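You operate a simulated robot arm through the tools that you are given. There is no shell and no other tool.

Carry out the task below with a simulated robot arm. There is one attempt and no reset: what you move stays moved.

JOB
Lock the jig and tighten both hinge bolts on program 2.
Fine: lock and program before the first bolt; park the driver after; the stop bolts stay as they are.

The check looks at the end state, three seconds after you hand in, the way a careful person would. Anything else that was tipped, shoved, dropped, spilled or broken makes it a failure.

ROBOT AND FRAMES
A 6-joint arm with a fingered hand, fixed in place. Base frame: the origin is on the floor under the middle of its stand, x ahead of it, y to its left, z up; the work surface is at about z = 87. Lengths are in cm, angles in rad, forces in N, time in s.
With the tool pointing down near the work surface it reaches from about 48 to 94 cm from the base axis. Its first joint turns from -2.897 to 2.897 rad. Payload 5 kg.
The tool frame sits at the grasp point between the pads (the TCP): z along the fingers, y along the line on which they close. The tips reach 4.3 cm beyond it. The gripper opens to 14.4 cm; its body begins 5 cm behind the TCP. The gripper is a hand of 5 fingers: y runs from the thumb to the fingers, the wrist lies at [-2.1, -13.3, -23.3] in the tool frame, and closing takes about 1.5 s.
Orientation is that of the tool frame in the base frame, as [roll, pitch, yaw] about the fixed x, y, z axes, in that order (R = Rz(yaw) Ry(pitch) Rx(roll)). With the fingers straight down and the wrist toward the robot, the tool's x, y and z point along [0, 1, 0], [1, 0, 0] and [0, 0, -1] of the base frame.

CONTROLS
- The arm moves only by the tool move_arm. Its argument "increments" is one flat list of numbers, 6 for each row, row after row: the shift along the tool's x, y, z in units of 300 mm (1.0 is 300 mm), then the turn, a rotation vector about the tool's x, y, z in units of 180 degrees (1.0 is 180 degrees). In form: [dx, dy, dz, rx, ry, rz, dx, dy, dz, rx, ry, rz, ...]. A call has 1 to 20 rows; each row is the pose to reach, as a shift and turn from the pose commanded when the call began, along the tool's axes at that moment. "grip" is the finger opening in cm, from 0 to 14.4, set as the call begins (left out, the last holds). A call with a number of a shift or a turn outside -1 to 1 is refused whole. A row lasts 0.2 s, in which the tool goes at most 5 cm and 0.15 rad; a call with a longer step from one row to the next is refused whole, and so is a gripper value outside its range. A pose out of reach is approached as far as the arm can. The call stops where the force on the tool passes 40 N (or 10 N more than at its start, if that is more) or the arm is blocked; 0.2 s more then pass. Each finger travels about 7.2 cm/s and halts on what it meets, pressing with about 32 N; the grip force reading is that of the motor and also rises with nothing between the fingers. The clock runs only during rows and for 0.2 s after the last one: add rows that repeat a pose to give the fingers time. The reply holds the time, the measured pose of the TCP, the force on the tool along the base axes, the opening and the grip force, in the units named above and with some noise, with the torque about the TCP (base axes, N m) and any sound that the robot's microphone picked up.
- Cameras (640 x 400 px; columns grow to the right, rows downward): "scene" is fixed at [39.94, 65.14, 168.28]; the picture's right is [-0.96, 0.28, 0.00], its down [0.25, 0.89, -0.38] and it looks along [-0.11, -0.37, -0.92] (base axes); focal length 317 px, centre (320, 200). "wrist" rides on the gripper at [8.6, -10.8, -16.8] in the tool frame; the picture's right is [-0.80, 0.28, -0.53], its down [-0.54, -0.73, 0.42] and it looks along [-0.27, 0.63, 0.73] (tool axes); focal length 275 px, centre (320, 200). There is no depth. A picture from a camera that has moved, and an enlarged one, comes with that camera's place and axes in the base frame and with its lens.
- snapshot(camera): a new picture of that camera. The clock stands still meanwhile.
- lift_body(by): slides the trunk up (or, below 0, down) by that many cm; the arm rides with it, the base frame stays. It gives what a move gives, with no picture.
- set_fingers(index, middle, ring, little, thumb_bend, thumb_turn): sets how far each is bent, from 0 (flat) to 1 (curled in); at 0.3 the hand is open as for a grip, at 0.7 the pads meet at the TCP. One left out holds its place. A second passes; each finger stops where it meets its share of the squeeze, and holds until it gets a number again. A gripper value or a shape takes the hand back. It gives what a move gives, with no picture; readings hold the bend of each and the force on index, middle, ring, little, thumb and palm. thumb_turn goes from beside the hand (0) to across from the fingers (1), as for a grip.
- grasp_type(shape): the hand has 5 fingers and takes this shape, open, in about a second: jaw (thumb against the fingers, like two jaws); tri (thumb and two fingers); tip (a fingertip pinch); poke (one finger out to press); point (the index stretched); flat (the hand flat); cup (the hand cupped); fist (a fist). The gripper value then closes the fingers along that shape, each until it touches; the sizes above hold for jaw. It gives what a move gives, with no picture.
- close_up(camera, box): a new picture of the part [left, top, right, bottom] of that camera's present view, enlarged. The clock stands still meanwhile.
- close_job(): hands the job in; it is judged then, once.

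Nothing tells you positions but the pictures and the camera data. Unless the task says otherwise, let go and move clear before handing in.

The tools are called after ">>>" as a command line: name --argument value ..., lists and objects as JSON in quotes. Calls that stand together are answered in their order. move_arm: Moves the arm, as the interface text tells. Its arguments: {"type":"object","properties":{"increments":{"type":"array"},"grip":{"type":"number"}},"required":["increments"]} The other tools are called the same way: lift_body (by) moves the trunk up or down; grasp_type (shape) gives the hand a shape; set_fingers (index, middle, ring, little, thumb_bend, thumb_turn) moves the fingers one by one; snapshot (camera) takes a picture; close_up (camera, box) takes an enlarged picture of a part of a camera's view; close_job () hands the job in.

At the start:

```text
time_s: 0.0
eef_pos: [45.0, 28.85, 124.82]
ee_rot: [3.141, 0.001, 1.57]
wrist_force: [0.2, 0.0, 0.3]
torque: [-0.01, -0.01, 0.0]
opening: 14.34
grasp_force: 0.0
shape: jaw
bend: [0.3, 0.3, 0.3, 0.3, 0.3, 0.98]
finger forces: [0.0, 0.0, 0.0, 0.1, 0.0, 0.0]
trunk travel left (down, up): [-50.0, 9.0]
```

scene: 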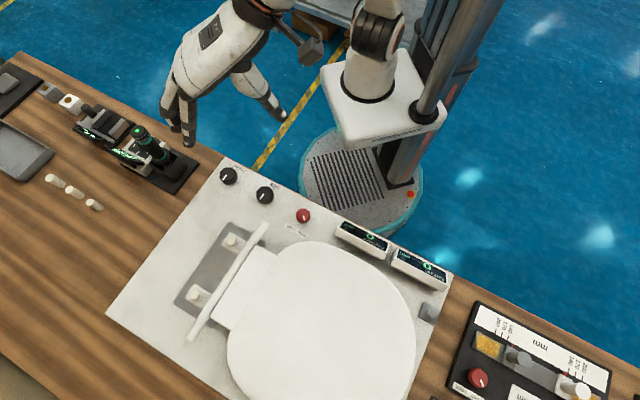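
wrist: 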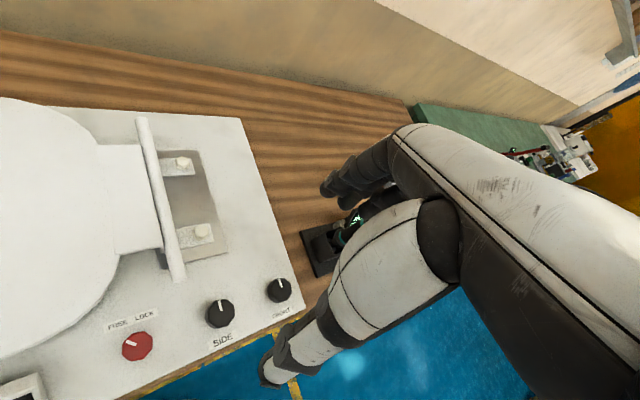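

I see a workbench with a white jig panel (toilet-seat-shaped part, three knobs, two displays), a driver in a dock at its left, and another fixture at the far right. I'll look closer at each part before moving.

>>> close_up --camera "scene" --box '[60, 80, 220, 200]'

>>> close_up --camera "scene" --box '[200, 150, 330, 250]'

>>> close_up --camera "scene" --box '[320, 200, 460, 320]'

>>> close_up --camera "scene" --box '[440, 290, 640, 400]'

>>> close_up --camera "scene" --box '[160, 210, 300, 350]'

>>> close_up --camera "scene" --box '[0, 40, 130, 220]'

```text
3.33 times, centred on (140, 140) of scene
camera zoom: at [39.94, 65.14, 168.28], right [-0.96, 0.28, 0.0], down [0.25, 0.89, -0.38], along [-0.11, -0.37, -0.92], focal length 1057 px, centre (920, 400)
```

zoom: 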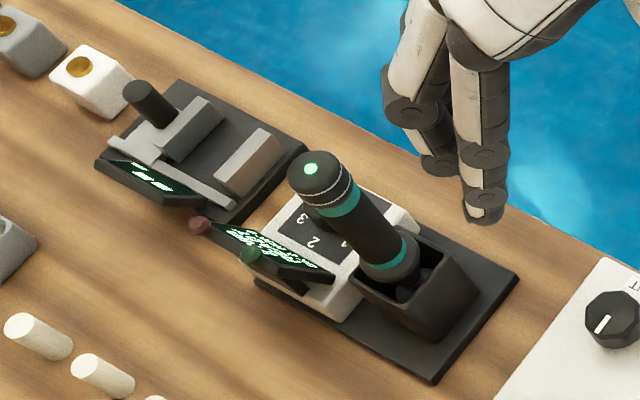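

```text
4.00 times, centred on (265, 200) of scene
camera zoom: at [39.94, 65.14, 168.28], right [-0.96, 0.28, 0.0], down [0.25, 0.89, -0.38], along [-0.11, -0.37, -0.92], focal length 1269 px, centre (540, 200)
```

zoom: 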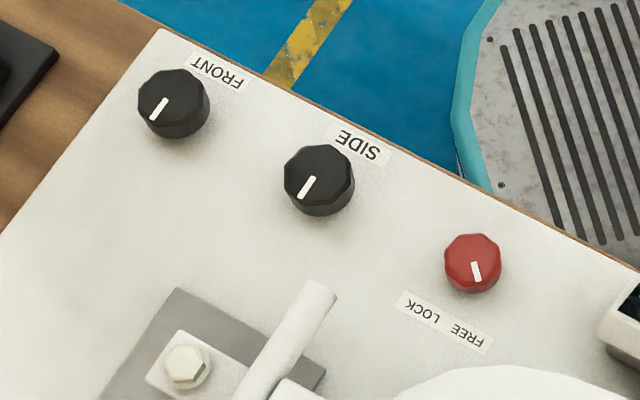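

```text
3.33 times, centred on (390, 260) of scene
camera zoom: at [39.94, 65.14, 168.28], right [-0.96, 0.28, 0.0], down [0.25, 0.89, -0.38], along [-0.11, -0.37, -0.92], focal length 1057 px, centre (87, 0)
```

zoom: 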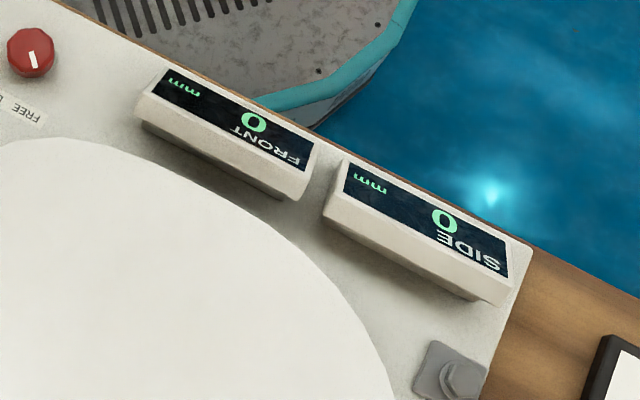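

```text
3.20 times, centred on (540, 345) of scene
camera zoom: at [39.94, 65.14, 168.28], right [-0.96, 0.28, 0.0], down [0.25, 0.89, -0.38], along [-0.11, -0.37, -0.92], focal length 1015 px, centre (-384, -264)
```

zoom: 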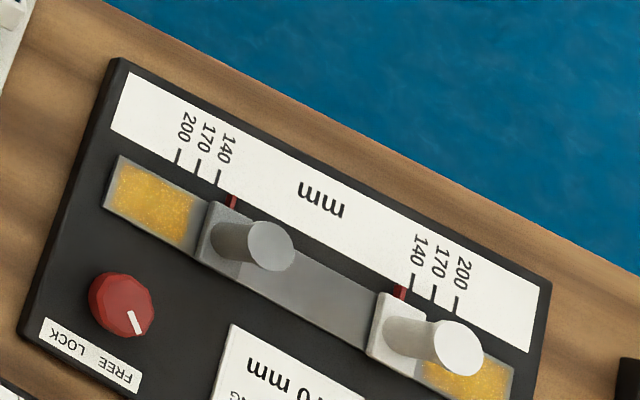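

```text
2.86 times, centred on (230, 280) of scene
camera zoom: at [39.94, 65.14, 168.28], right [-0.96, 0.28, 0.0], down [0.25, 0.89, -0.38], along [-0.11, -0.37, -0.92], focal length 906 px, centre (577, -29)
```

zoom: 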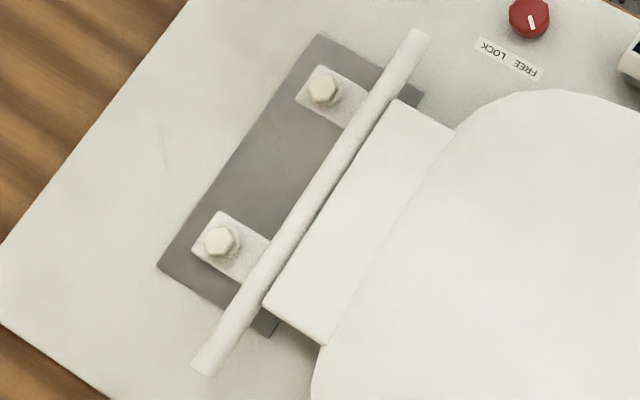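

```text
2.22 times, centred on (65, 130) of scene
camera zoom: at [39.94, 65.14, 168.28], right [-0.96, 0.28, 0.0], down [0.25, 0.89, -0.38], along [-0.11, -0.37, -0.92], focal length 705 px, centre (887, 356)
```

zoom: 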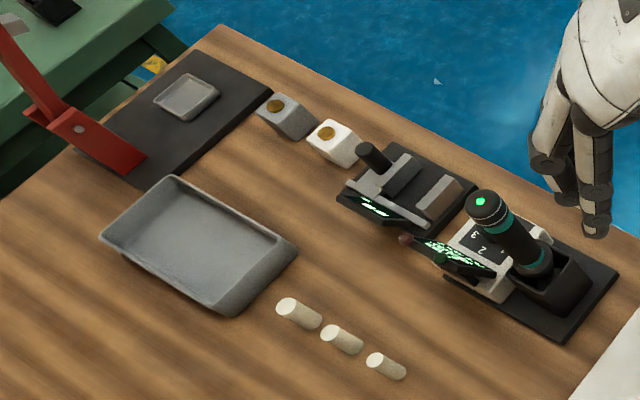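

The jig panel sits on a bench that runs diagonally in front-left of the robot; the driver is near [72, 7] and the hinge bolts near [55, 38] and [65, 49]. I'll read the labels and displays before acting.

>>> close_up --camera "scene" --box '[110, 120, 170, 160]'

>>> close_up --camera "scene" --box '[70, 95, 130, 135]'

>>> close_up --camera "scene" --box '[440, 340, 560, 400]'

>>> close_up --camera "scene" --box '[400, 280, 460, 330]'

>>> close_up --camera "scene" --box '[280, 200, 325, 240]'

>>> close_up --camera "wrist" --box '[90, 100, 330, 380]'

```text
10.00 times, centred on (140, 140) of scene
camera zoom: at [39.94, 65.14, 168.28], right [-0.96, 0.28, 0.0], down [0.25, 0.89, -0.38], along [-0.11, -0.37, -0.92], focal length 3172 px, centre (2120, 800)
```

zoom: 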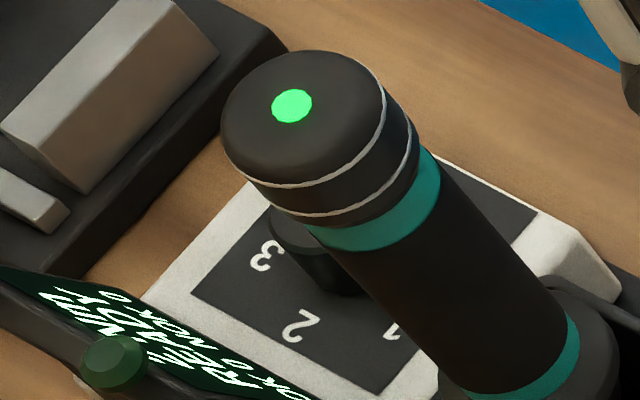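

```text
10.00 times, centred on (100, 115) of scene
camera zoom: at [39.94, 65.14, 168.28], right [-0.96, 0.28, 0.0], down [0.25, 0.89, -0.38], along [-0.11, -0.37, -0.92], focal length 3172 px, centre (2520, 1050)
```

zoom: 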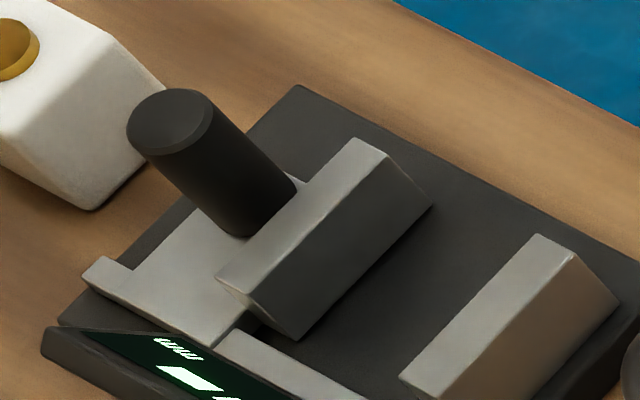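

```text
5.33 times, centred on (500, 370) of scene
camera zoom: at [39.94, 65.14, 168.28], right [-0.96, 0.28, 0.0], down [0.25, 0.89, -0.38], along [-0.11, -0.37, -0.92], focal length 1692 px, centre (-640, -707)
```

zoom: 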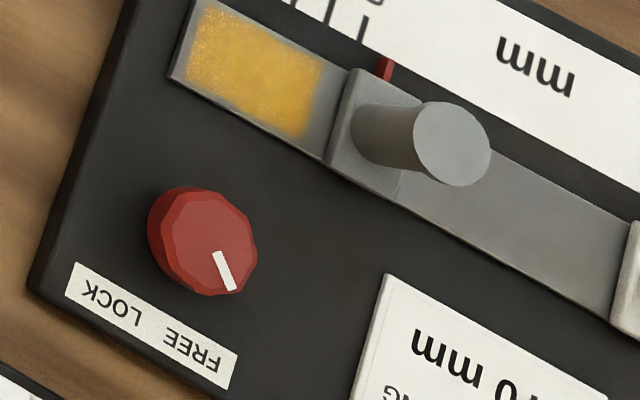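

```text
8.00 times, centred on (430, 305) of scene
camera zoom: at [39.94, 65.14, 168.28], right [-0.96, 0.28, 0.0], down [0.25, 0.89, -0.38], along [-0.11, -0.37, -0.92], focal length 2537 px, centre (-560, -640)
```

zoom: 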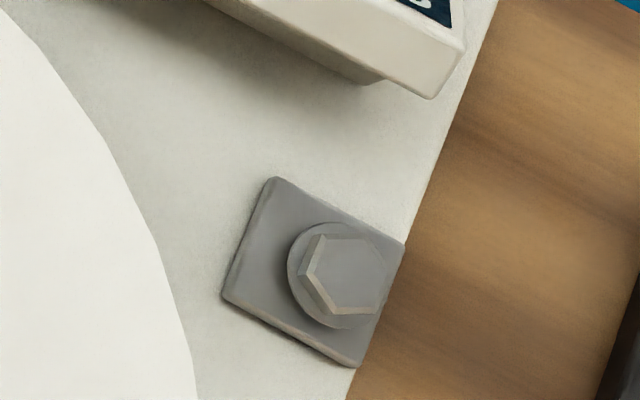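

```text
10.00 times, centred on (302, 220) of scene
camera zoom: at [39.94, 65.14, 168.28], right [-0.96, 0.28, 0.0], down [0.25, 0.89, -0.38], along [-0.11, -0.37, -0.92], focal length 3172 px, centre (495, 0)
```

zoom: 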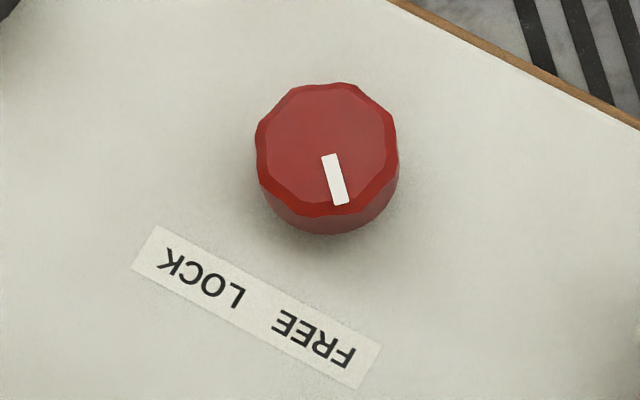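

```text
1.43 times, centred on (210, 240) of wrist
camera zoom: at [34.34, 37.65, 141.67], right [0.28, -0.8, 0.53], down [-0.73, -0.54, -0.42], along [0.63, -0.27, -0.73], focal length 393 px, centre (477, 143)
```

zoom: 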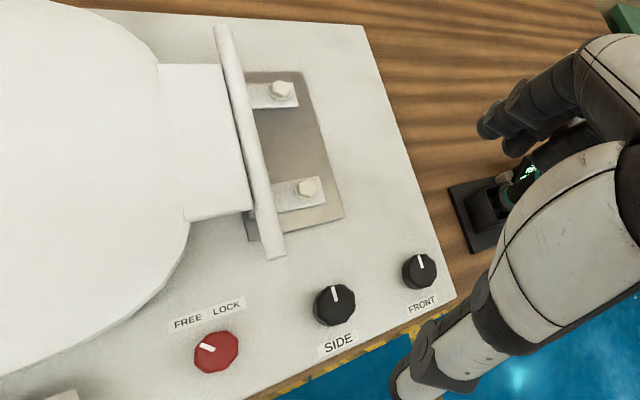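

The jig panel's red FREE/LOCK knob (about [36, 36]) points at FREE, and both displays read 0. The driver stands in a holster near [68, 12], top about z = 107. I'll move the hand out high to view the program selector behind the driver.

>>> move_arm --increments '[-0.12, 0.073, 0.041, 0, 0, 0, -0.24, 0.146, 0.082, 0, 0, 0, -0.36, 0.219, 0.123, 0, 0, 0, -0.48, 0.292, 0.163, 0, 0, 0, -0.6, 0.365, 0.204, 0, 0, 0, -0.72, 0.438, 0.245, 0, 0, 0, -0.84, 0.511, 0.286, 0, 0, 0, -0.9667, 0.5833, 0.3267, 0, 0, 0]'

>>> snapshot --camera "wrist"

>>> snapshot --camera "scene"

```text
time_s: 1.8
eef_pos: [62.8, -0.14, 115.15]
ee_rot: [-3.141, 0.001, 1.573]
wrist_force: [0.4, -0.1, 0.1]
torque: [0.01, 0.03, 0.02]
opening: 14.37
grasp_force: 0.0
shape: jaw
bend: [0.3, 0.3, 0.3, 0.3, 0.3, 0.98]
finger forces: [0.0, 0.0, 0.0, 0.1, 0.0, 0.1]
trunk travel left (down, up): [-50.0, 9.0]
```

```text
taken
camera wrist: at [51.92, 8.56, 131.91], right [0.29, -0.8, 0.53], down [-0.73, -0.54, -0.42], along [0.63, -0.27, -0.73], focal length 275 px, centre (320, 200)
```

wrist: 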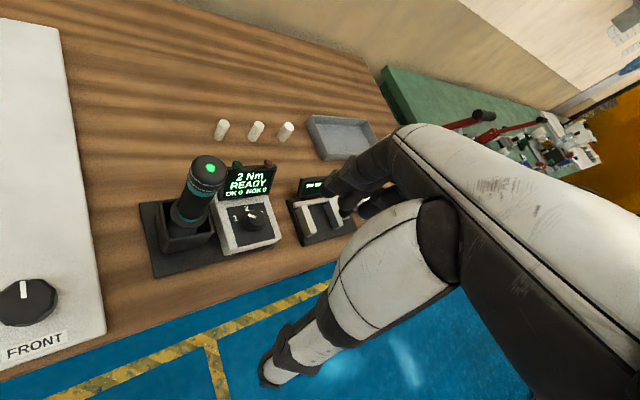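

```text
taken
```

scene: 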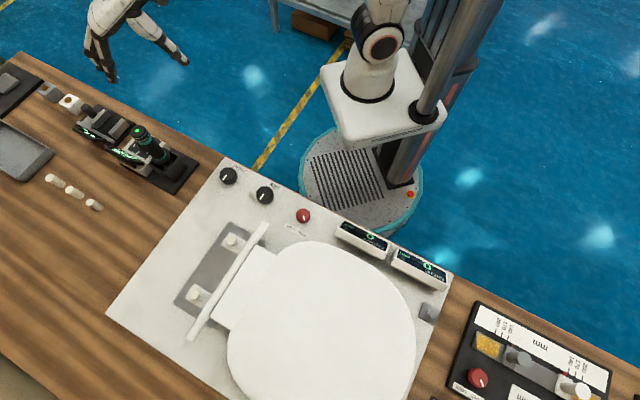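

>>> close_up --camera "wrist" --box '[130, 140, 290, 280]'

>>> close_up --camera "wrist" --box '[210, 155, 290, 255]'

```text
2.86 times, centred on (210, 210) of wrist
camera zoom: at [51.92, 8.56, 131.91], right [0.29, -0.8, 0.53], down [-0.73, -0.54, -0.42], along [0.63, -0.27, -0.73], focal length 786 px, centre (634, 171)
```

zoom: 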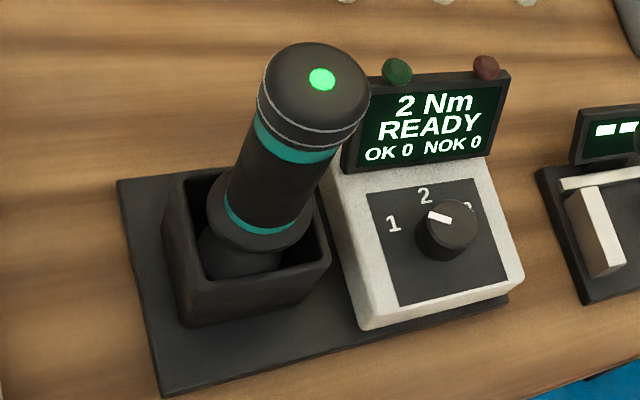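

```text
4.00 times, centred on (250, 205) of wrist
camera zoom: at [51.92, 8.56, 131.91], right [0.29, -0.8, 0.53], down [-0.73, -0.54, -0.42], along [0.63, -0.27, -0.73], focal length 1101 px, centre (600, 180)
```

zoom: 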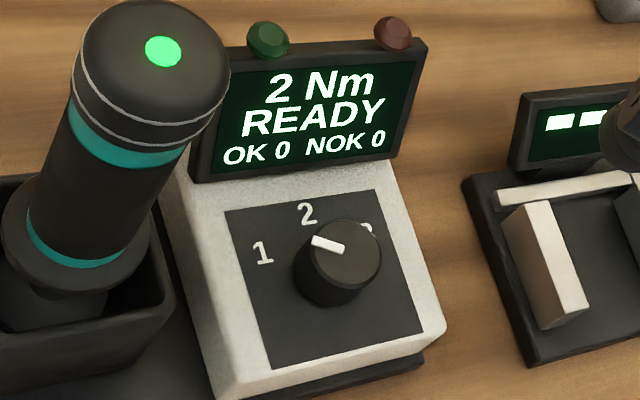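

The program knob (about [74.6, 4, 93]) points at 1 (display 2 Nm, READY, OK 0). The driver is at [68.4, 11.9]. First comes the jig lock, so I'll bring the hand toward the red knob, turned 90° so I can turn the knob clockwise.

>>> move_arm --increments '[0.051, -0.037, 0, 0, 0, -0.0417, 0.102, -0.073, 0, 0, 0, -0.0833, 0.154, -0.11, 0, 0, 0, -0.125, 0.205, -0.147, 0, 0, 0, -0.1667, 0.256, -0.183, 0, 0, 0, -0.2083, 0.307, -0.22, 0, 0, 0, -0.25, 0.359, -0.257, 0, 0, 0, -0.2917, 0.41, -0.293, 0, 0, 0, -0.3333, 0.461, -0.33, 0, 0, 0, -0.375, 0.512, -0.367, 0, 0, 0, -0.4167, 0.563, -0.403, 0, 0, 0, -0.4583, 0.6147, -0.44, 0, 0, 0, -0.5]'

>>> grasp_type --shape "tri"

>>> snapshot --camera "scene"

>>> snapshot --camera "wrist"

```text
time_s: 4.4
eef_pos: [49.5, 18.4, 114.96]
ee_rot: [-3.141, -0.001, -3.139]
wrist_force: [-0.1, -0.5, -0.1]
torque: [-0.02, 0.02, -0.03]
opening: 14.35
grasp_force: 0.1
shape: jaw
bend: [0.3, 0.3, 0.3, 0.3, 0.3, 0.98]
finger forces: [0.1, 0.0, 0.0, 0.1, 0.1, 0.1]
trunk travel left (down, up): [-50.0, 9.0]
```

```text
time_s: 5.3
eef_pos: [49.43, 18.25, 115.05]
ee_rot: [-3.141, 0.0, 3.139]
wrist_force: [-0.1, 0.1, 0.0]
torque: [-0.02, 0.01, 0.01]
opening: 14.36
grasp_force: 0.1
shape: tri
bend: [0.3, 0.3, 0.99, 0.99, 0.3, 0.98]
finger forces: [0.0, 0.1, 0.1, 0.2, 0.0, 0.0]
trunk travel left (down, up): [-50.0, 9.0]
```

```text
taken
```

scene: 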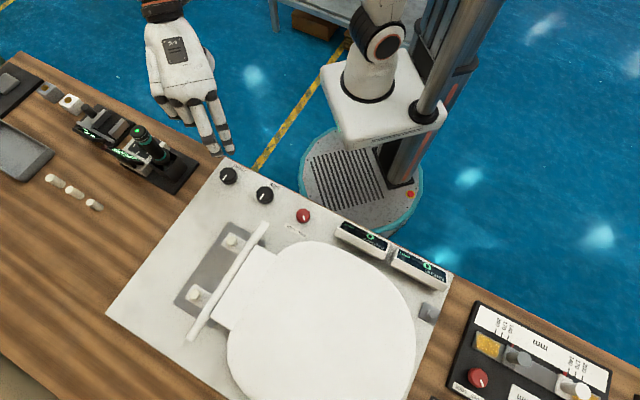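

```text
taken
camera wrist: at [40.87, 7.6, 131.82], right [0.8, 0.28, 0.53], down [0.54, -0.73, -0.42], along [0.27, 0.63, -0.73], focal length 275 px, centre (320, 200)
```

wrist: 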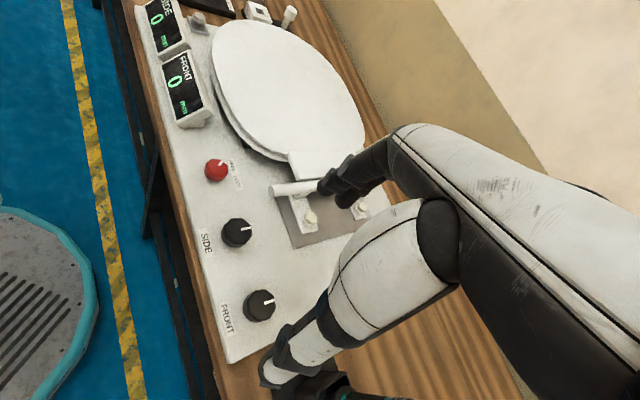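

I see the red knob, the two black knobs and both displays clearly; the hand is in a three-finger shape above the panel's edge. I'll close it in free air to learn where the fingertips sit relative to the TCP.

>>> move_arm --increments '[0, 0, 0, 0, 0, 0, 0, 0, 0, 0, 0, 0, 0, 0, 0, 0, 0, 0, 0, 0, 0, 0, 0, 0, 0, 0, 0, 0, 0, 0, 0, 0, 0, 0, 0, 0, 0, 0, 0, 0, 0, 0]' --grip 3.8

>>> close_up --camera "scene" --box '[120, 60, 260, 180]'

>>> snapshot --camera "wrist"

```text
time_s: 6.9
eef_pos: [49.38, 18.37, 115.03]
ee_rot: [3.142, 0.001, -3.141]
wrist_force: [0.3, -0.1, 0.6]
torque: [0.01, -0.03, 0.02]
opening: 3.83
grasp_force: 0.1
shape: tri
bend: [0.74, 0.55, 0.99, 0.99, 0.74, 1.0]
finger forces: [0.0, 0.0, 0.0, 0.1, 0.1, 0.0]
trunk travel left (down, up): [-50.0, 9.0]
```

```text
3.33 times, centred on (190, 120) of scene
camera zoom: at [39.94, 65.14, 168.28], right [-0.96, 0.28, 0.0], down [0.25, 0.89, -0.38], along [-0.11, -0.37, -0.92], focal length 1057 px, centre (753, 467)
```

zoom: 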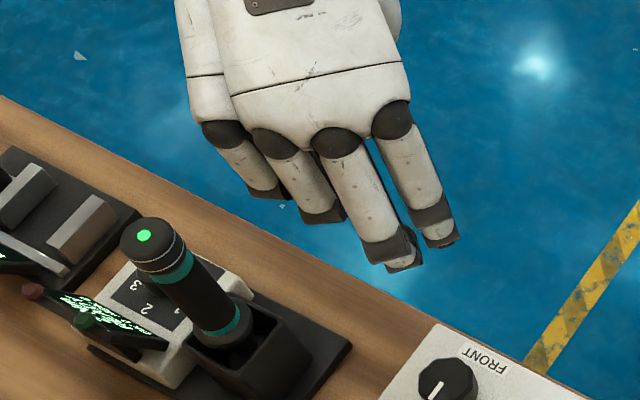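

```text
taken
camera wrist: at [40.87, 7.6, 131.82], right [0.8, 0.28, 0.53], down [0.54, -0.73, -0.42], along [0.27, 0.63, -0.73], focal length 275 px, centre (320, 200)
```

wrist: 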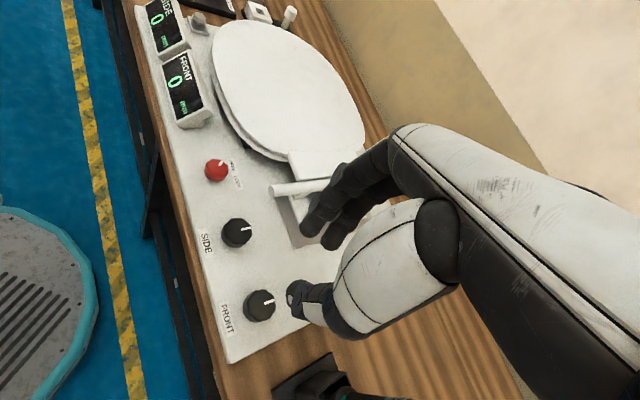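

The three-finger pinch centres on the TCP with tips about 4.5 cm beyond it. Next I'll move above the red lock knob (about [36.4, 36.5]) with a 7 cm opening, staying at z = 100.

>>> move_arm --increments '[0.054, 0.075, 0.02, 0, 0, 0, 0.108, 0.151, 0.06, 0, 0, 0, 0.162, 0.226, 0.12, 0, 0, 0, 0.217, 0.302, 0.19, 0, 0, 0, 0.271, 0.377, 0.26, 0, 0, 0, 0.325, 0.452, 0.34, 0, 0, 0, 0.379, 0.528, 0.42, 0, 0, 0, 0.433, 0.603, 0.5, 0, 0, 0, 0.433, 0.603, 0.5, 0, 0, 0]' --grip 7

>>> snapshot --camera "wrist"

>>> close_up --camera "scene" --box '[240, 150, 360, 250]'

```text
time_s: 8.9
eef_pos: [36.45, 36.5, 100.09]
ee_rot: [-3.141, 0.001, -3.141]
wrist_force: [0.6, -0.2, 0.7]
torque: [0.0, -0.01, 0.03]
opening: 6.98
grasp_force: 0.0
shape: tri
bend: [0.74, 0.45, 0.99, 0.99, 0.71, 1.0]
finger forces: [0.0, 0.0, 0.0, 0.0, 0.0, 0.0]
trunk travel left (down, up): [-50.0, 9.0]
```

```text
taken
camera wrist: at [27.88, 25.72, 116.94], right [0.8, 0.28, 0.53], down [0.54, -0.73, -0.42], along [0.27, 0.63, -0.73], focal length 275 px, centre (320, 200)
```

wrist: 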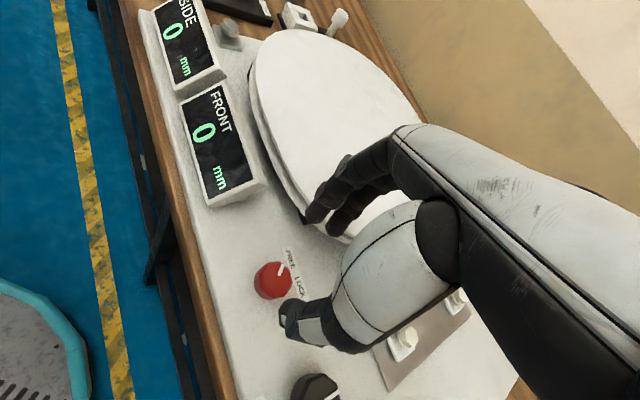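

```text
4.00 times, centred on (300, 200) of scene
camera zoom: at [39.94, 65.14, 168.28], right [-0.96, 0.28, 0.0], down [0.25, 0.89, -0.38], along [-0.11, -0.37, -0.92], focal length 1269 px, centre (400, 200)
```

zoom: 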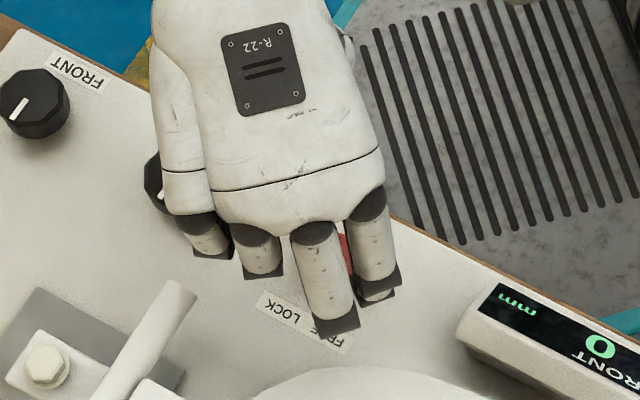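

>>> close_up --camera "wrist" --box '[220, 140, 400, 360]'

>>> close_up --camera "scene" --box '[285, 195, 345, 240]'

```text
1.82 times, centred on (310, 250) of wrist
camera zoom: at [27.88, 25.72, 116.94], right [0.8, 0.28, 0.53], down [0.54, -0.73, -0.42], along [0.27, 0.63, -0.73], focal length 500 px, centre (338, 109)
```

zoom: 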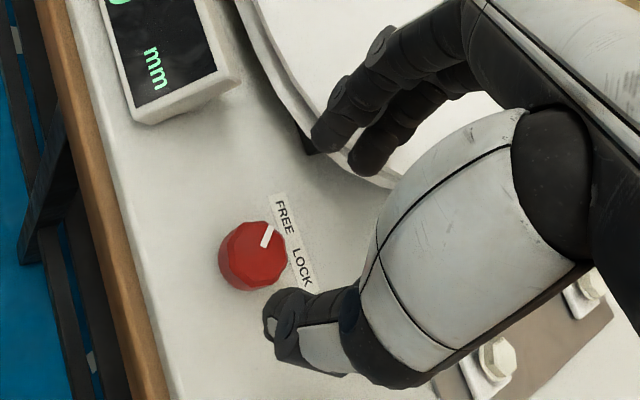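

```text
8.89 times, centred on (315, 218) of scene
camera zoom: at [39.94, 65.14, 168.28], right [-0.96, 0.28, 0.0], down [0.25, 0.89, -0.38], along [-0.11, -0.37, -0.92], focal length 2819 px, centre (364, 44)
```

zoom: 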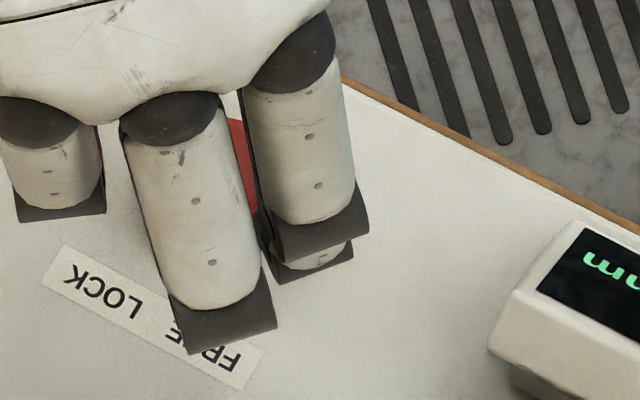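

>>> set_fingers --index 0.45 --middle 0.45 --ring 0.99 --little 0.99 --thumb_bend 0.45 --thumb_turn 1.0

>>> close_up --camera "wrist" --box '[220, 140, 400, 360]'

>>> close_up --camera "scene" --box '[265, 180, 345, 240]'

```text
time_s: 9.9
eef_pos: [36.42, 36.51, 100.14]
ee_rot: [3.142, 0.001, -3.141]
wrist_force: [0.6, 0.4, 0.1]
torque: [-0.01, 0.0, -0.02]
opening: 9.59
grasp_force: 0.1
shape: fingers
bend: [0.45, 0.45, 0.99, 0.99, 0.45, 0.99]
finger forces: [0.1, 0.0, 0.1, 0.1, 0.0, 0.1]
trunk travel left (down, up): [-50.0, 9.0]
```

```text
1.82 times, centred on (310, 250) of wrist
camera zoom: at [27.9, 25.68, 116.96], right [0.8, 0.28, 0.53], down [0.54, -0.73, -0.42], along [0.27, 0.63, -0.73], focal length 500 px, centre (338, 109)
```

zoom: 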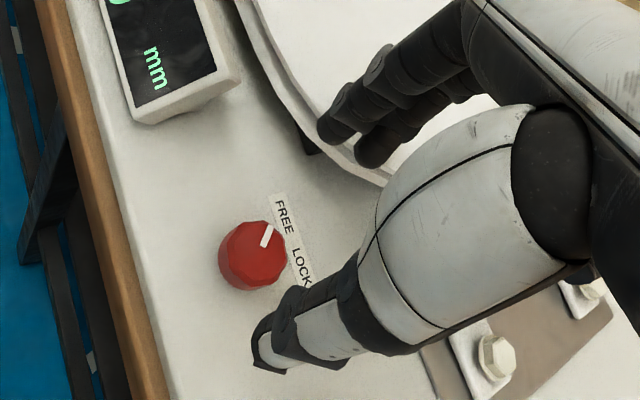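

```text
6.67 times, centred on (305, 210) of scene
camera zoom: at [39.94, 65.14, 168.28], right [-0.96, 0.28, 0.0], down [0.25, 0.89, -0.38], along [-0.11, -0.37, -0.92], focal length 2114 px, centre (420, 133)
```

zoom: 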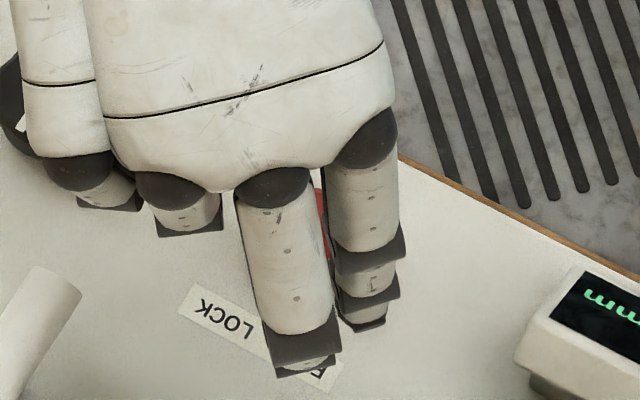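

The knob sits at about [36.1, 36.4] between thumb and the two fingers, and the seat rim is close behind the fingers. I'll narrow the fingers a bit, then descend.

>>> set_fingers --index 0.54 --middle 0.54 --thumb_bend 0.52

>>> move_arm --increments '[0.01, -0.003, 0.04, 0, 0, 0, 0.017, -0.003, 0.09, 0, 0, 0, 0.017, -0.003, 0.14, 0, 0, 0, 0.017, -0.003, 0.17, 0, 0, 0]'

>>> close_up --camera "wrist" --box '[220, 140, 400, 360]'

>>> close_up --camera "scene" --box '[265, 180, 345, 240]'

```text
time_s: 10.9
eef_pos: [36.52, 36.38, 100.14]
ee_rot: [3.141, -0.001, 3.142]
wrist_force: [-0.5, 0.0, -0.3]
torque: [0.0, -0.02, 0.02]
opening: 6.81
grasp_force: 0.0
shape: fingers
bend: [0.54, 0.54, 0.99, 0.99, 0.52, 1.0]
finger forces: [0.0, 0.1, 0.0, 0.0, 0.0, 0.0]
trunk travel left (down, up): [-50.0, 9.0]
```

```text
time_s: 11.9
eef_pos: [35.89, 36.42, 95.07]
ee_rot: [3.142, 0.0, 3.141]
wrist_force: [-0.6, 0.2, -0.8]
torque: [0.01, 0.02, 0.0]
opening: 6.79
grasp_force: 0.1
shape: fingers
bend: [0.54, 0.54, 0.99, 0.99, 0.52, 1.0]
finger forces: [0.0, 0.0, 0.0, 0.0, 0.1, 0.1]
trunk travel left (down, up): [-50.0, 9.0]
```

```text
1.82 times, centred on (310, 250) of wrist
camera zoom: at [27.38, 25.65, 111.76], right [0.8, 0.28, 0.53], down [0.54, -0.73, -0.42], along [0.27, 0.63, -0.73], focal length 500 px, centre (338, 109)
```

zoom: 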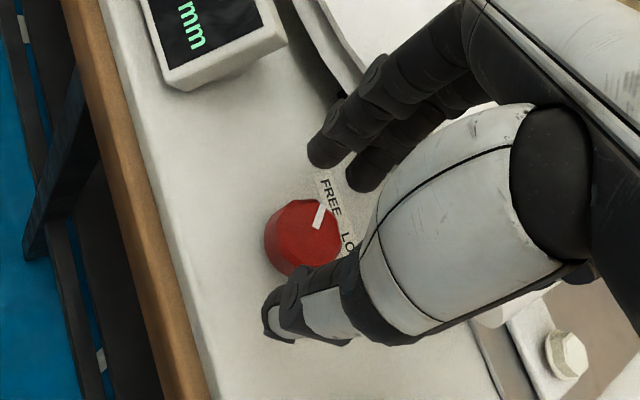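

```text
6.67 times, centred on (305, 210) of scene
camera zoom: at [39.94, 65.14, 168.28], right [-0.96, 0.28, 0.0], down [0.25, 0.89, -0.38], along [-0.11, -0.37, -0.92], focal length 2114 px, centre (420, 133)
```

zoom: 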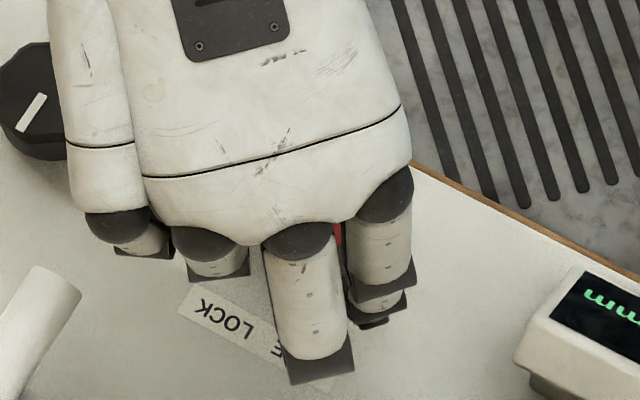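

>>> move_arm --increments '[0, 0, 0.02, 0, 0, 0, 0, 0, 0.04, 0, 0, 0, 0, 0, 0.058, 0, 0, 0]'

>>> close_up --camera "wrist" --box '[220, 140, 400, 360]'

>>> close_up --camera "scene" --box '[265, 180, 345, 240]'

```text
time_s: 12.7
eef_pos: [35.89, 36.35, 93.28]
ee_rot: [-3.141, 0.0, -3.141]
wrist_force: [-0.2, 0.2, -0.1]
torque: [0.01, 0.0, 0.01]
opening: 6.81
grasp_force: 0.1
shape: fingers
bend: [0.54, 0.54, 0.99, 0.99, 0.52, 1.0]
finger forces: [0.0, 0.1, 0.1, 0.0, 0.1, 0.0]
trunk travel left (down, up): [-50.0, 9.0]
```

```text
1.82 times, centred on (310, 250) of wrist
camera zoom: at [27.38, 25.64, 110.06], right [0.8, 0.28, 0.53], down [0.54, -0.73, -0.42], along [0.27, 0.63, -0.73], focal length 500 px, centre (338, 109)
```

zoom: 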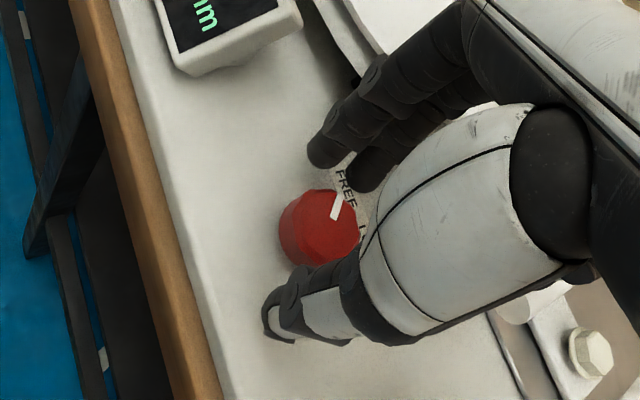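

```text
6.67 times, centred on (305, 210) of scene
camera zoom: at [39.94, 65.14, 168.28], right [-0.96, 0.28, 0.0], down [0.25, 0.89, -0.38], along [-0.11, -0.37, -0.92], focal length 2114 px, centre (420, 133)
```

zoom: 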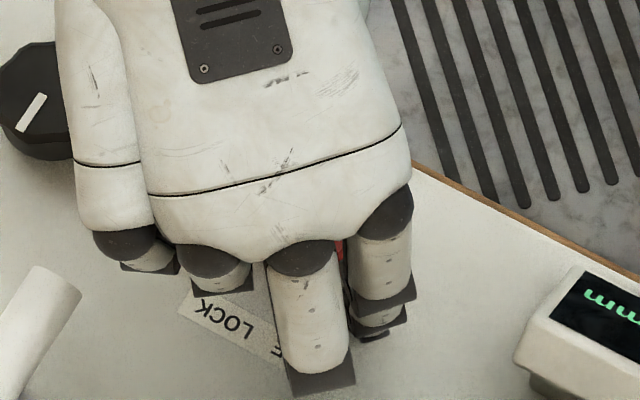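

>>> move_arm --increments '[0, 0, 0.007, 0, 0, 0, 0, 0.003, 0.013, 0, 0, 0]'

>>> set_fingers --index 0.72 --middle 0.72 --thumb_bend 0.72

>>> close_up --camera "wrist" --box '[220, 140, 400, 360]'

>>> close_up --camera "scene" --box '[265, 180, 345, 240]'

```text
time_s: 13.3
eef_pos: [35.91, 36.42, 92.91]
ee_rot: [3.141, 0.0, -3.141]
wrist_force: [0.0, -0.4, -0.7]
torque: [0.01, 0.05, -0.01]
opening: 6.79
grasp_force: 0.2
shape: fingers
bend: [0.54, 0.54, 0.99, 0.99, 0.52, 1.0]
finger forces: [0.1, 0.1, 0.0, 0.0, 0.0, 0.0]
trunk travel left (down, up): [-50.0, 9.0]
```

```text
time_s: 14.3
eef_pos: [36.07, 36.62, 92.86]
ee_rot: [-3.141, -0.001, 3.141]
wrist_force: [0.3, 7.5, -3.7]
torque: [0.18, 0.0, 0.03]
opening: 3.43
grasp_force: 19.4
shape: fingers
bend: [0.63, 0.64, 0.99, 0.99, 0.63, 1.0]
finger forces: [9.5, 12.2, 0.0, 0.0, 16.1, 0.1]
trunk travel left (down, up): [-50.0, 9.0]
```

```text
1.82 times, centred on (310, 250) of wrist
camera zoom: at [27.4, 25.79, 109.62], right [0.8, 0.28, 0.53], down [0.54, -0.73, -0.42], along [0.27, 0.63, -0.73], focal length 500 px, centre (338, 109)
```

zoom: 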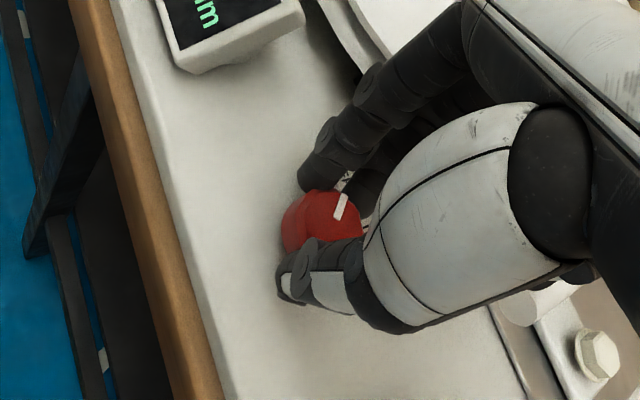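

```text
6.67 times, centred on (305, 210) of scene
camera zoom: at [39.94, 65.14, 168.28], right [-0.96, 0.28, 0.0], down [0.25, 0.89, -0.38], along [-0.11, -0.37, -0.92], focal length 2114 px, centre (420, 133)
```

zoom: 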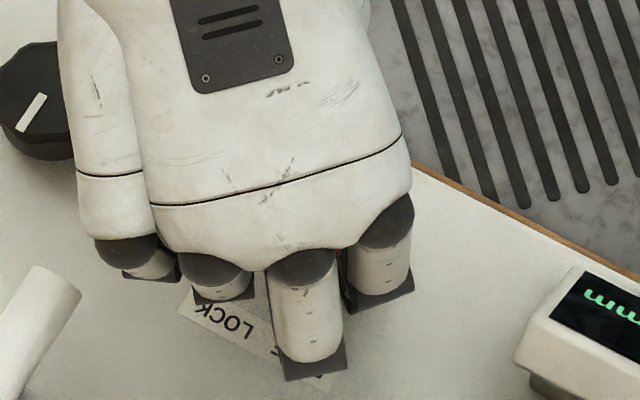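

The knob is held between thumb and two fingers (about 16 N each side). I'll turn it clockwise, half way first, and check.

>>> move_arm --increments '[0, 0, 0, 0, 0, 0.03, 0, 0, 0, 0, 0, 0.06, 0, 0, 0, 0, 0, 0.09, 0, 0, 0, 0, 0, 0.12, 0, 0, 0, 0, 0, 0.15, 0, 0, 0, 0, 0, 0.18, 0, 0, 0, 0, 0, 0.21, 0, 0, 0, 0, 0, 0.25]'

>>> close_up --camera "wrist" --box '[220, 140, 400, 360]'

>>> close_up --camera "scene" --box '[265, 180, 345, 240]'

```text
time_s: 16.1
eef_pos: [35.99, 36.39, 92.87]
ee_rot: [-3.137, 0.004, 2.434]
wrist_force: [11.4, 17.0, 2.9]
torque: [0.78, -0.62, 0.12]
opening: 3.47
grasp_force: 20.9
shape: fingers
bend: [0.6, 0.62, 0.99, 0.99, 0.64, 1.0]
finger forces: [14.7, 15.1, 0.0, 0.1, 11.4, 0.0]
out of reach, approached as far as the arm can: row 8
trunk travel left (down, up): [-50.0, 9.0]
```

```text
1.82 times, centred on (310, 250) of wrist
camera zoom: at [22.51, 34.06, 109.66], right [0.79, -0.3, 0.53], down [-0.06, -0.91, -0.42], along [0.61, 0.3, -0.74], focal length 500 px, centre (338, 109)
```

zoom: 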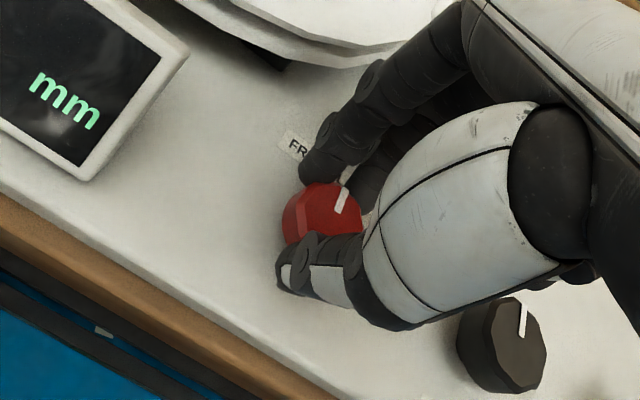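

```text
6.67 times, centred on (305, 210) of scene
camera zoom: at [39.94, 65.14, 168.28], right [-0.96, 0.28, 0.0], down [0.25, 0.89, -0.38], along [-0.11, -0.37, -0.92], focal length 2114 px, centre (420, 133)
```

zoom: 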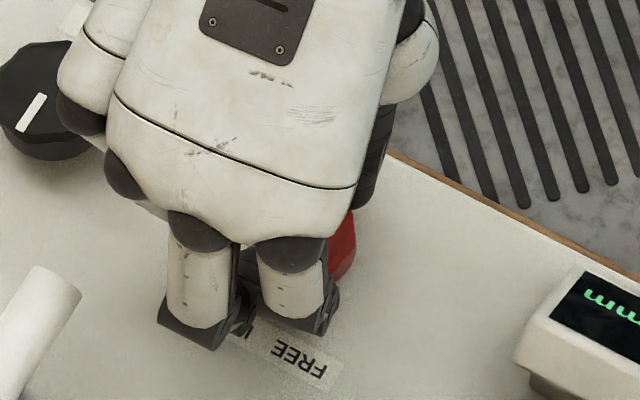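

The knob turned with the hand by about 40°, and the arm reached its close-in limit. I'll open the fingers, turn the hand back around the knob, and take another stroke.

>>> set_fingers --index 0.53 --middle 0.53 --thumb_bend 0.52

>>> close_up --camera "wrist" --box '[220, 140, 400, 360]'

```text
time_s: 17.1
eef_pos: [35.71, 36.23, 92.69]
ee_rot: [-3.129, -0.001, 2.432]
wrist_force: [0.4, 0.0, 0.2]
torque: [-0.03, 0.0, 0.01]
opening: 6.87
grasp_force: 0.1
shape: fingers
bend: [0.53, 0.53, 0.99, 0.99, 0.52, 1.0]
finger forces: [0.0, 0.1, 0.1, 0.1, 0.1, 0.0]
trunk travel left (down, up): [-50.0, 9.0]
```

```text
1.82 times, centred on (310, 250) of wrist
camera zoom: at [22.36, 33.88, 109.59], right [0.79, -0.3, 0.53], down [-0.06, -0.91, -0.41], along [0.61, 0.3, -0.74], focal length 500 px, centre (338, 109)
```

zoom: 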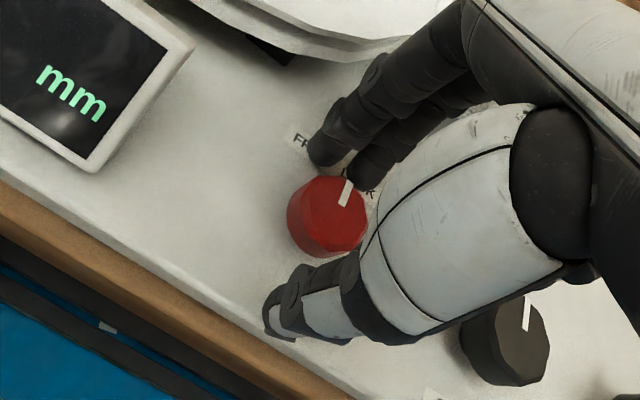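

>>> move_arm --increments '[0, 0, 0, 0, 0, -0.035, 0, 0, 0, 0, 0, -0.07, 0, 0, 0, 0, 0, -0.105, 0, 0, 0, 0, 0, -0.14, 0, 0, 0, 0, 0, -0.175, 0, 0, 0, 0, 0, -0.21, 0, 0, 0, 0, 0, -0.245, 0, 0, 0, 0, 0, -0.28, 0, 0, 0, 0, 0, -0.3]'

>>> close_up --camera "wrist" --box '[220, 140, 400, 360]'

>>> close_up --camera "scene" --box '[265, 180, 345, 240]'

```text
time_s: 19.1
eef_pos: [35.86, 36.43, 92.76]
ee_rot: [-3.134, -0.009, -2.906]
wrist_force: [-0.4, 0.4, 0.0]
torque: [0.02, 0.02, 0.01]
opening: 6.91
grasp_force: 0.1
shape: fingers
bend: [0.53, 0.53, 0.99, 0.99, 0.52, 1.0]
finger forces: [0.0, 0.0, 0.1, 0.0, 0.1, 0.1]
trunk travel left (down, up): [-50.0, 9.0]
```

```text
1.82 times, centred on (310, 250) of wrist
camera zoom: at [30.26, 24.14, 109.8], right [0.71, 0.47, 0.52], down [0.69, -0.58, -0.42], along [0.11, 0.66, -0.74], focal length 500 px, centre (338, 109)
```

zoom: 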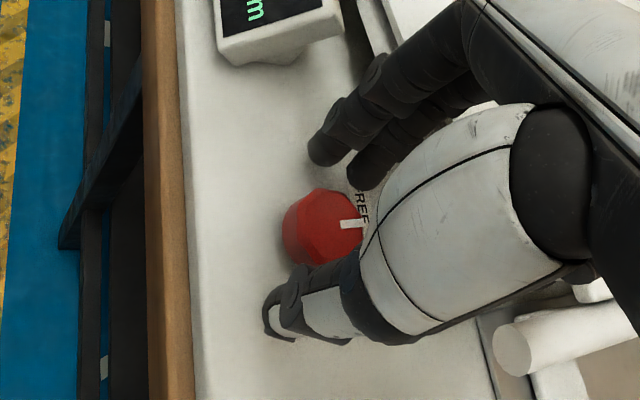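

```text
6.67 times, centred on (305, 210) of scene
camera zoom: at [39.94, 65.14, 168.28], right [-0.96, 0.28, 0.0], down [0.25, 0.89, -0.38], along [-0.11, -0.37, -0.92], focal length 2114 px, centre (420, 133)
```

zoom: 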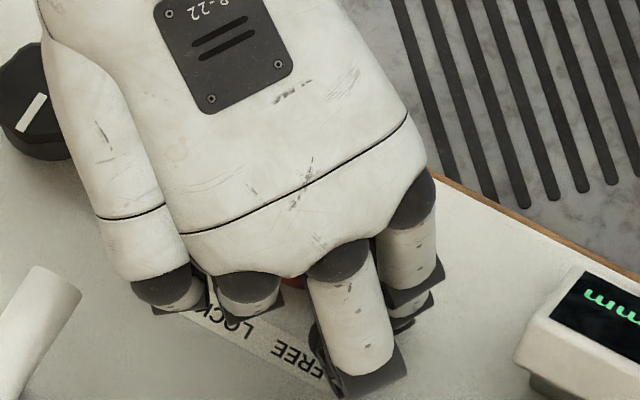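

>>> set_fingers --index 0.72 --middle 0.72 --thumb_bend 0.72

>>> move_arm --increments '[0, 0, 0, 0, 0, 0.03, 0, 0, 0, 0, 0, 0.06, 0, 0, 0, 0, 0, 0.09, 0, 0, 0, 0, 0, 0.12, 0, 0, 0, 0, 0, 0.15, 0, 0, 0, 0, 0, 0.18, 0, 0, 0, 0, 0, 0.21, 0, 0, 0, 0, 0, 0.245, 0, 0, 0, 0, 0, 0.28]'

>>> close_up --camera "wrist" --box '[220, 140, 400, 360]'

```text
time_s: 20.1
eef_pos: [35.95, 36.49, 92.96]
ee_rot: [-3.134, -0.01, -2.907]
wrist_force: [-0.7, 5.2, -5.6]
torque: [0.14, 0.02, 0.06]
opening: 3.43
grasp_force: 18.9
shape: fingers
bend: [0.63, 0.64, 0.99, 0.99, 0.62, 1.0]
finger forces: [8.8, 11.5, 0.0, 0.0, 16.5, 0.1]
trunk travel left (down, up): [-50.0, 9.0]
```

```text
time_s: 22.1
eef_pos: [36.01, 36.6, 92.87]
ee_rot: [-3.13, 0.001, 2.495]
wrist_force: [1.5, 17.7, -2.8]
torque: [0.83, -0.1, 0.36]
opening: 3.39
grasp_force: 20.0
shape: fingers
bend: [0.61, 0.62, 0.99, 0.99, 0.64, 1.0]
finger forces: [15.0, 13.4, 0.0, 0.0, 12.6, 0.0]
trunk travel left (down, up): [-50.0, 9.0]
```

```text
1.82 times, centred on (310, 250) of wrist
camera zoom: at [22.7, 33.39, 109.74], right [0.81, -0.25, 0.53], down [-0.01, -0.91, -0.41], along [0.59, 0.33, -0.74], focal length 500 px, centre (338, 109)
```

zoom: 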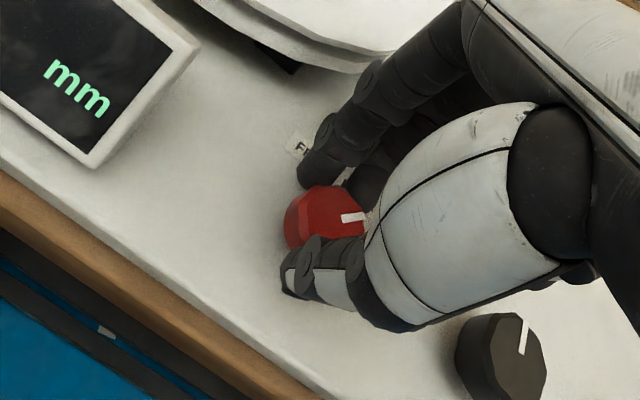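

>>> set_fingers --index 0.53 --middle 0.53 --thumb_bend 0.52

>>> move_arm --increments '[0, 0, -0.05, 0, 0, 0, 0, 0, -0.13, 0, 0, 0, 0, 0, -0.24, 0, 0, 0, 0, 0, -0.36, 0, 0, 0]'

>>> snapshot --camera "wrist"

>>> snapshot --camera "scene"

```text
time_s: 23.1
eef_pos: [35.84, 36.5, 92.77]
ee_rot: [-3.131, 0.001, 2.497]
wrist_force: [0.3, 0.0, -0.9]
torque: [-0.02, -0.02, 0.0]
opening: 6.87
grasp_force: 0.0
shape: fingers
bend: [0.53, 0.53, 0.99, 0.99, 0.52, 1.0]
finger forces: [0.1, 0.0, 0.0, 0.1, 0.1, 0.0]
trunk travel left (down, up): [-50.0, 9.0]
```

```text
time_s: 24.1
eef_pos: [35.93, 36.54, 103.51]
ee_rot: [-3.131, 0.0, 2.496]
wrist_force: [0.1, 0.3, -0.1]
torque: [0.01, 0.01, -0.01]
opening: 6.89
grasp_force: 0.1
shape: fingers
bend: [0.53, 0.53, 0.99, 0.99, 0.52, 1.0]
finger forces: [0.1, 0.0, 0.1, 0.1, 0.1, 0.0]
trunk travel left (down, up): [-50.0, 9.0]
```

```text
taken
camera wrist: at [22.75, 33.34, 120.54], right [0.81, -0.25, 0.53], down [-0.01, -0.91, -0.41], along [0.58, 0.33, -0.74], focal length 275 px, centre (320, 200)
```

wrist: 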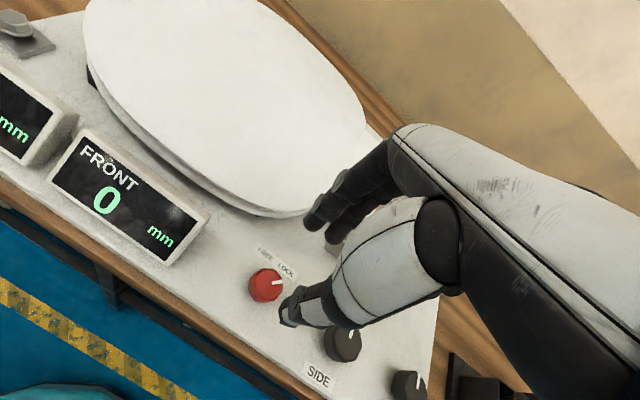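

```text
taken
```

scene: 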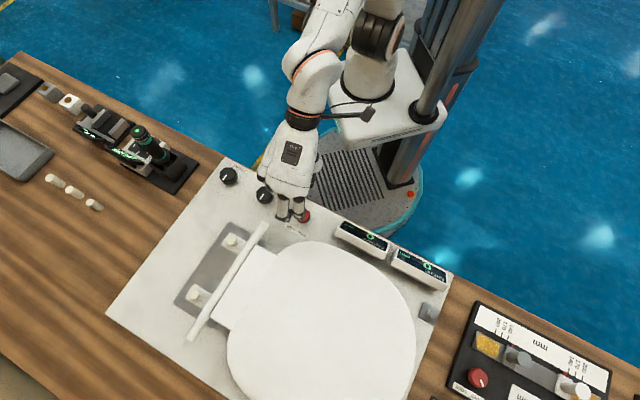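

>>> close_up --camera "wrist" --box '[225, 230, 325, 320]'

>>> close_up --camera "wrist" --box '[0, 60, 220, 280]'

```text
4.44 times, centred on (275, 275) of wrist
camera zoom: at [22.75, 33.34, 120.54], right [0.81, -0.25, 0.53], down [-0.01, -0.91, -0.41], along [0.58, 0.33, -0.74], focal length 1224 px, centre (520, -133)
```

zoom: 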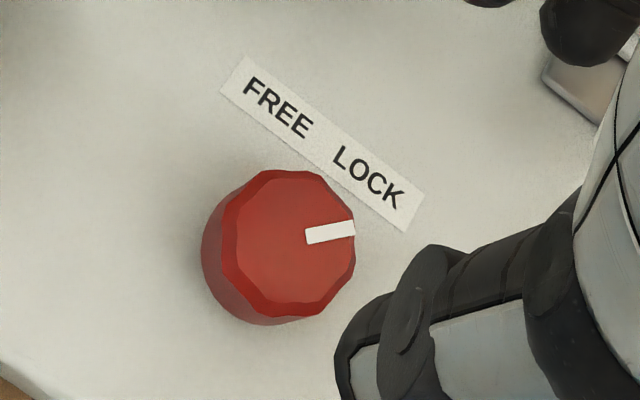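

```text
1.82 times, centred on (110, 170) of wrist
camera zoom: at [22.75, 33.34, 120.54], right [0.81, -0.25, 0.53], down [-0.01, -0.91, -0.41], along [0.58, 0.33, -0.74], focal length 500 px, centre (702, 254)
```

zoom: 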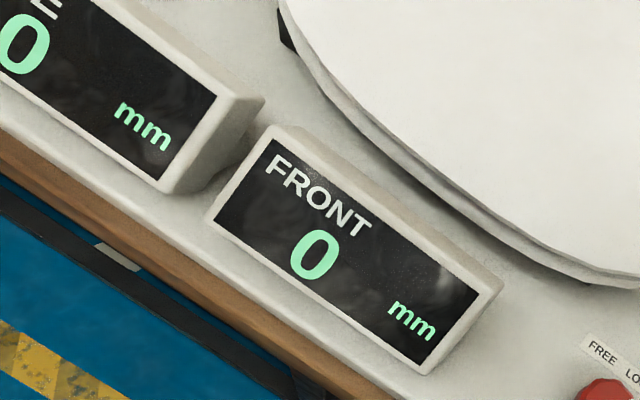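

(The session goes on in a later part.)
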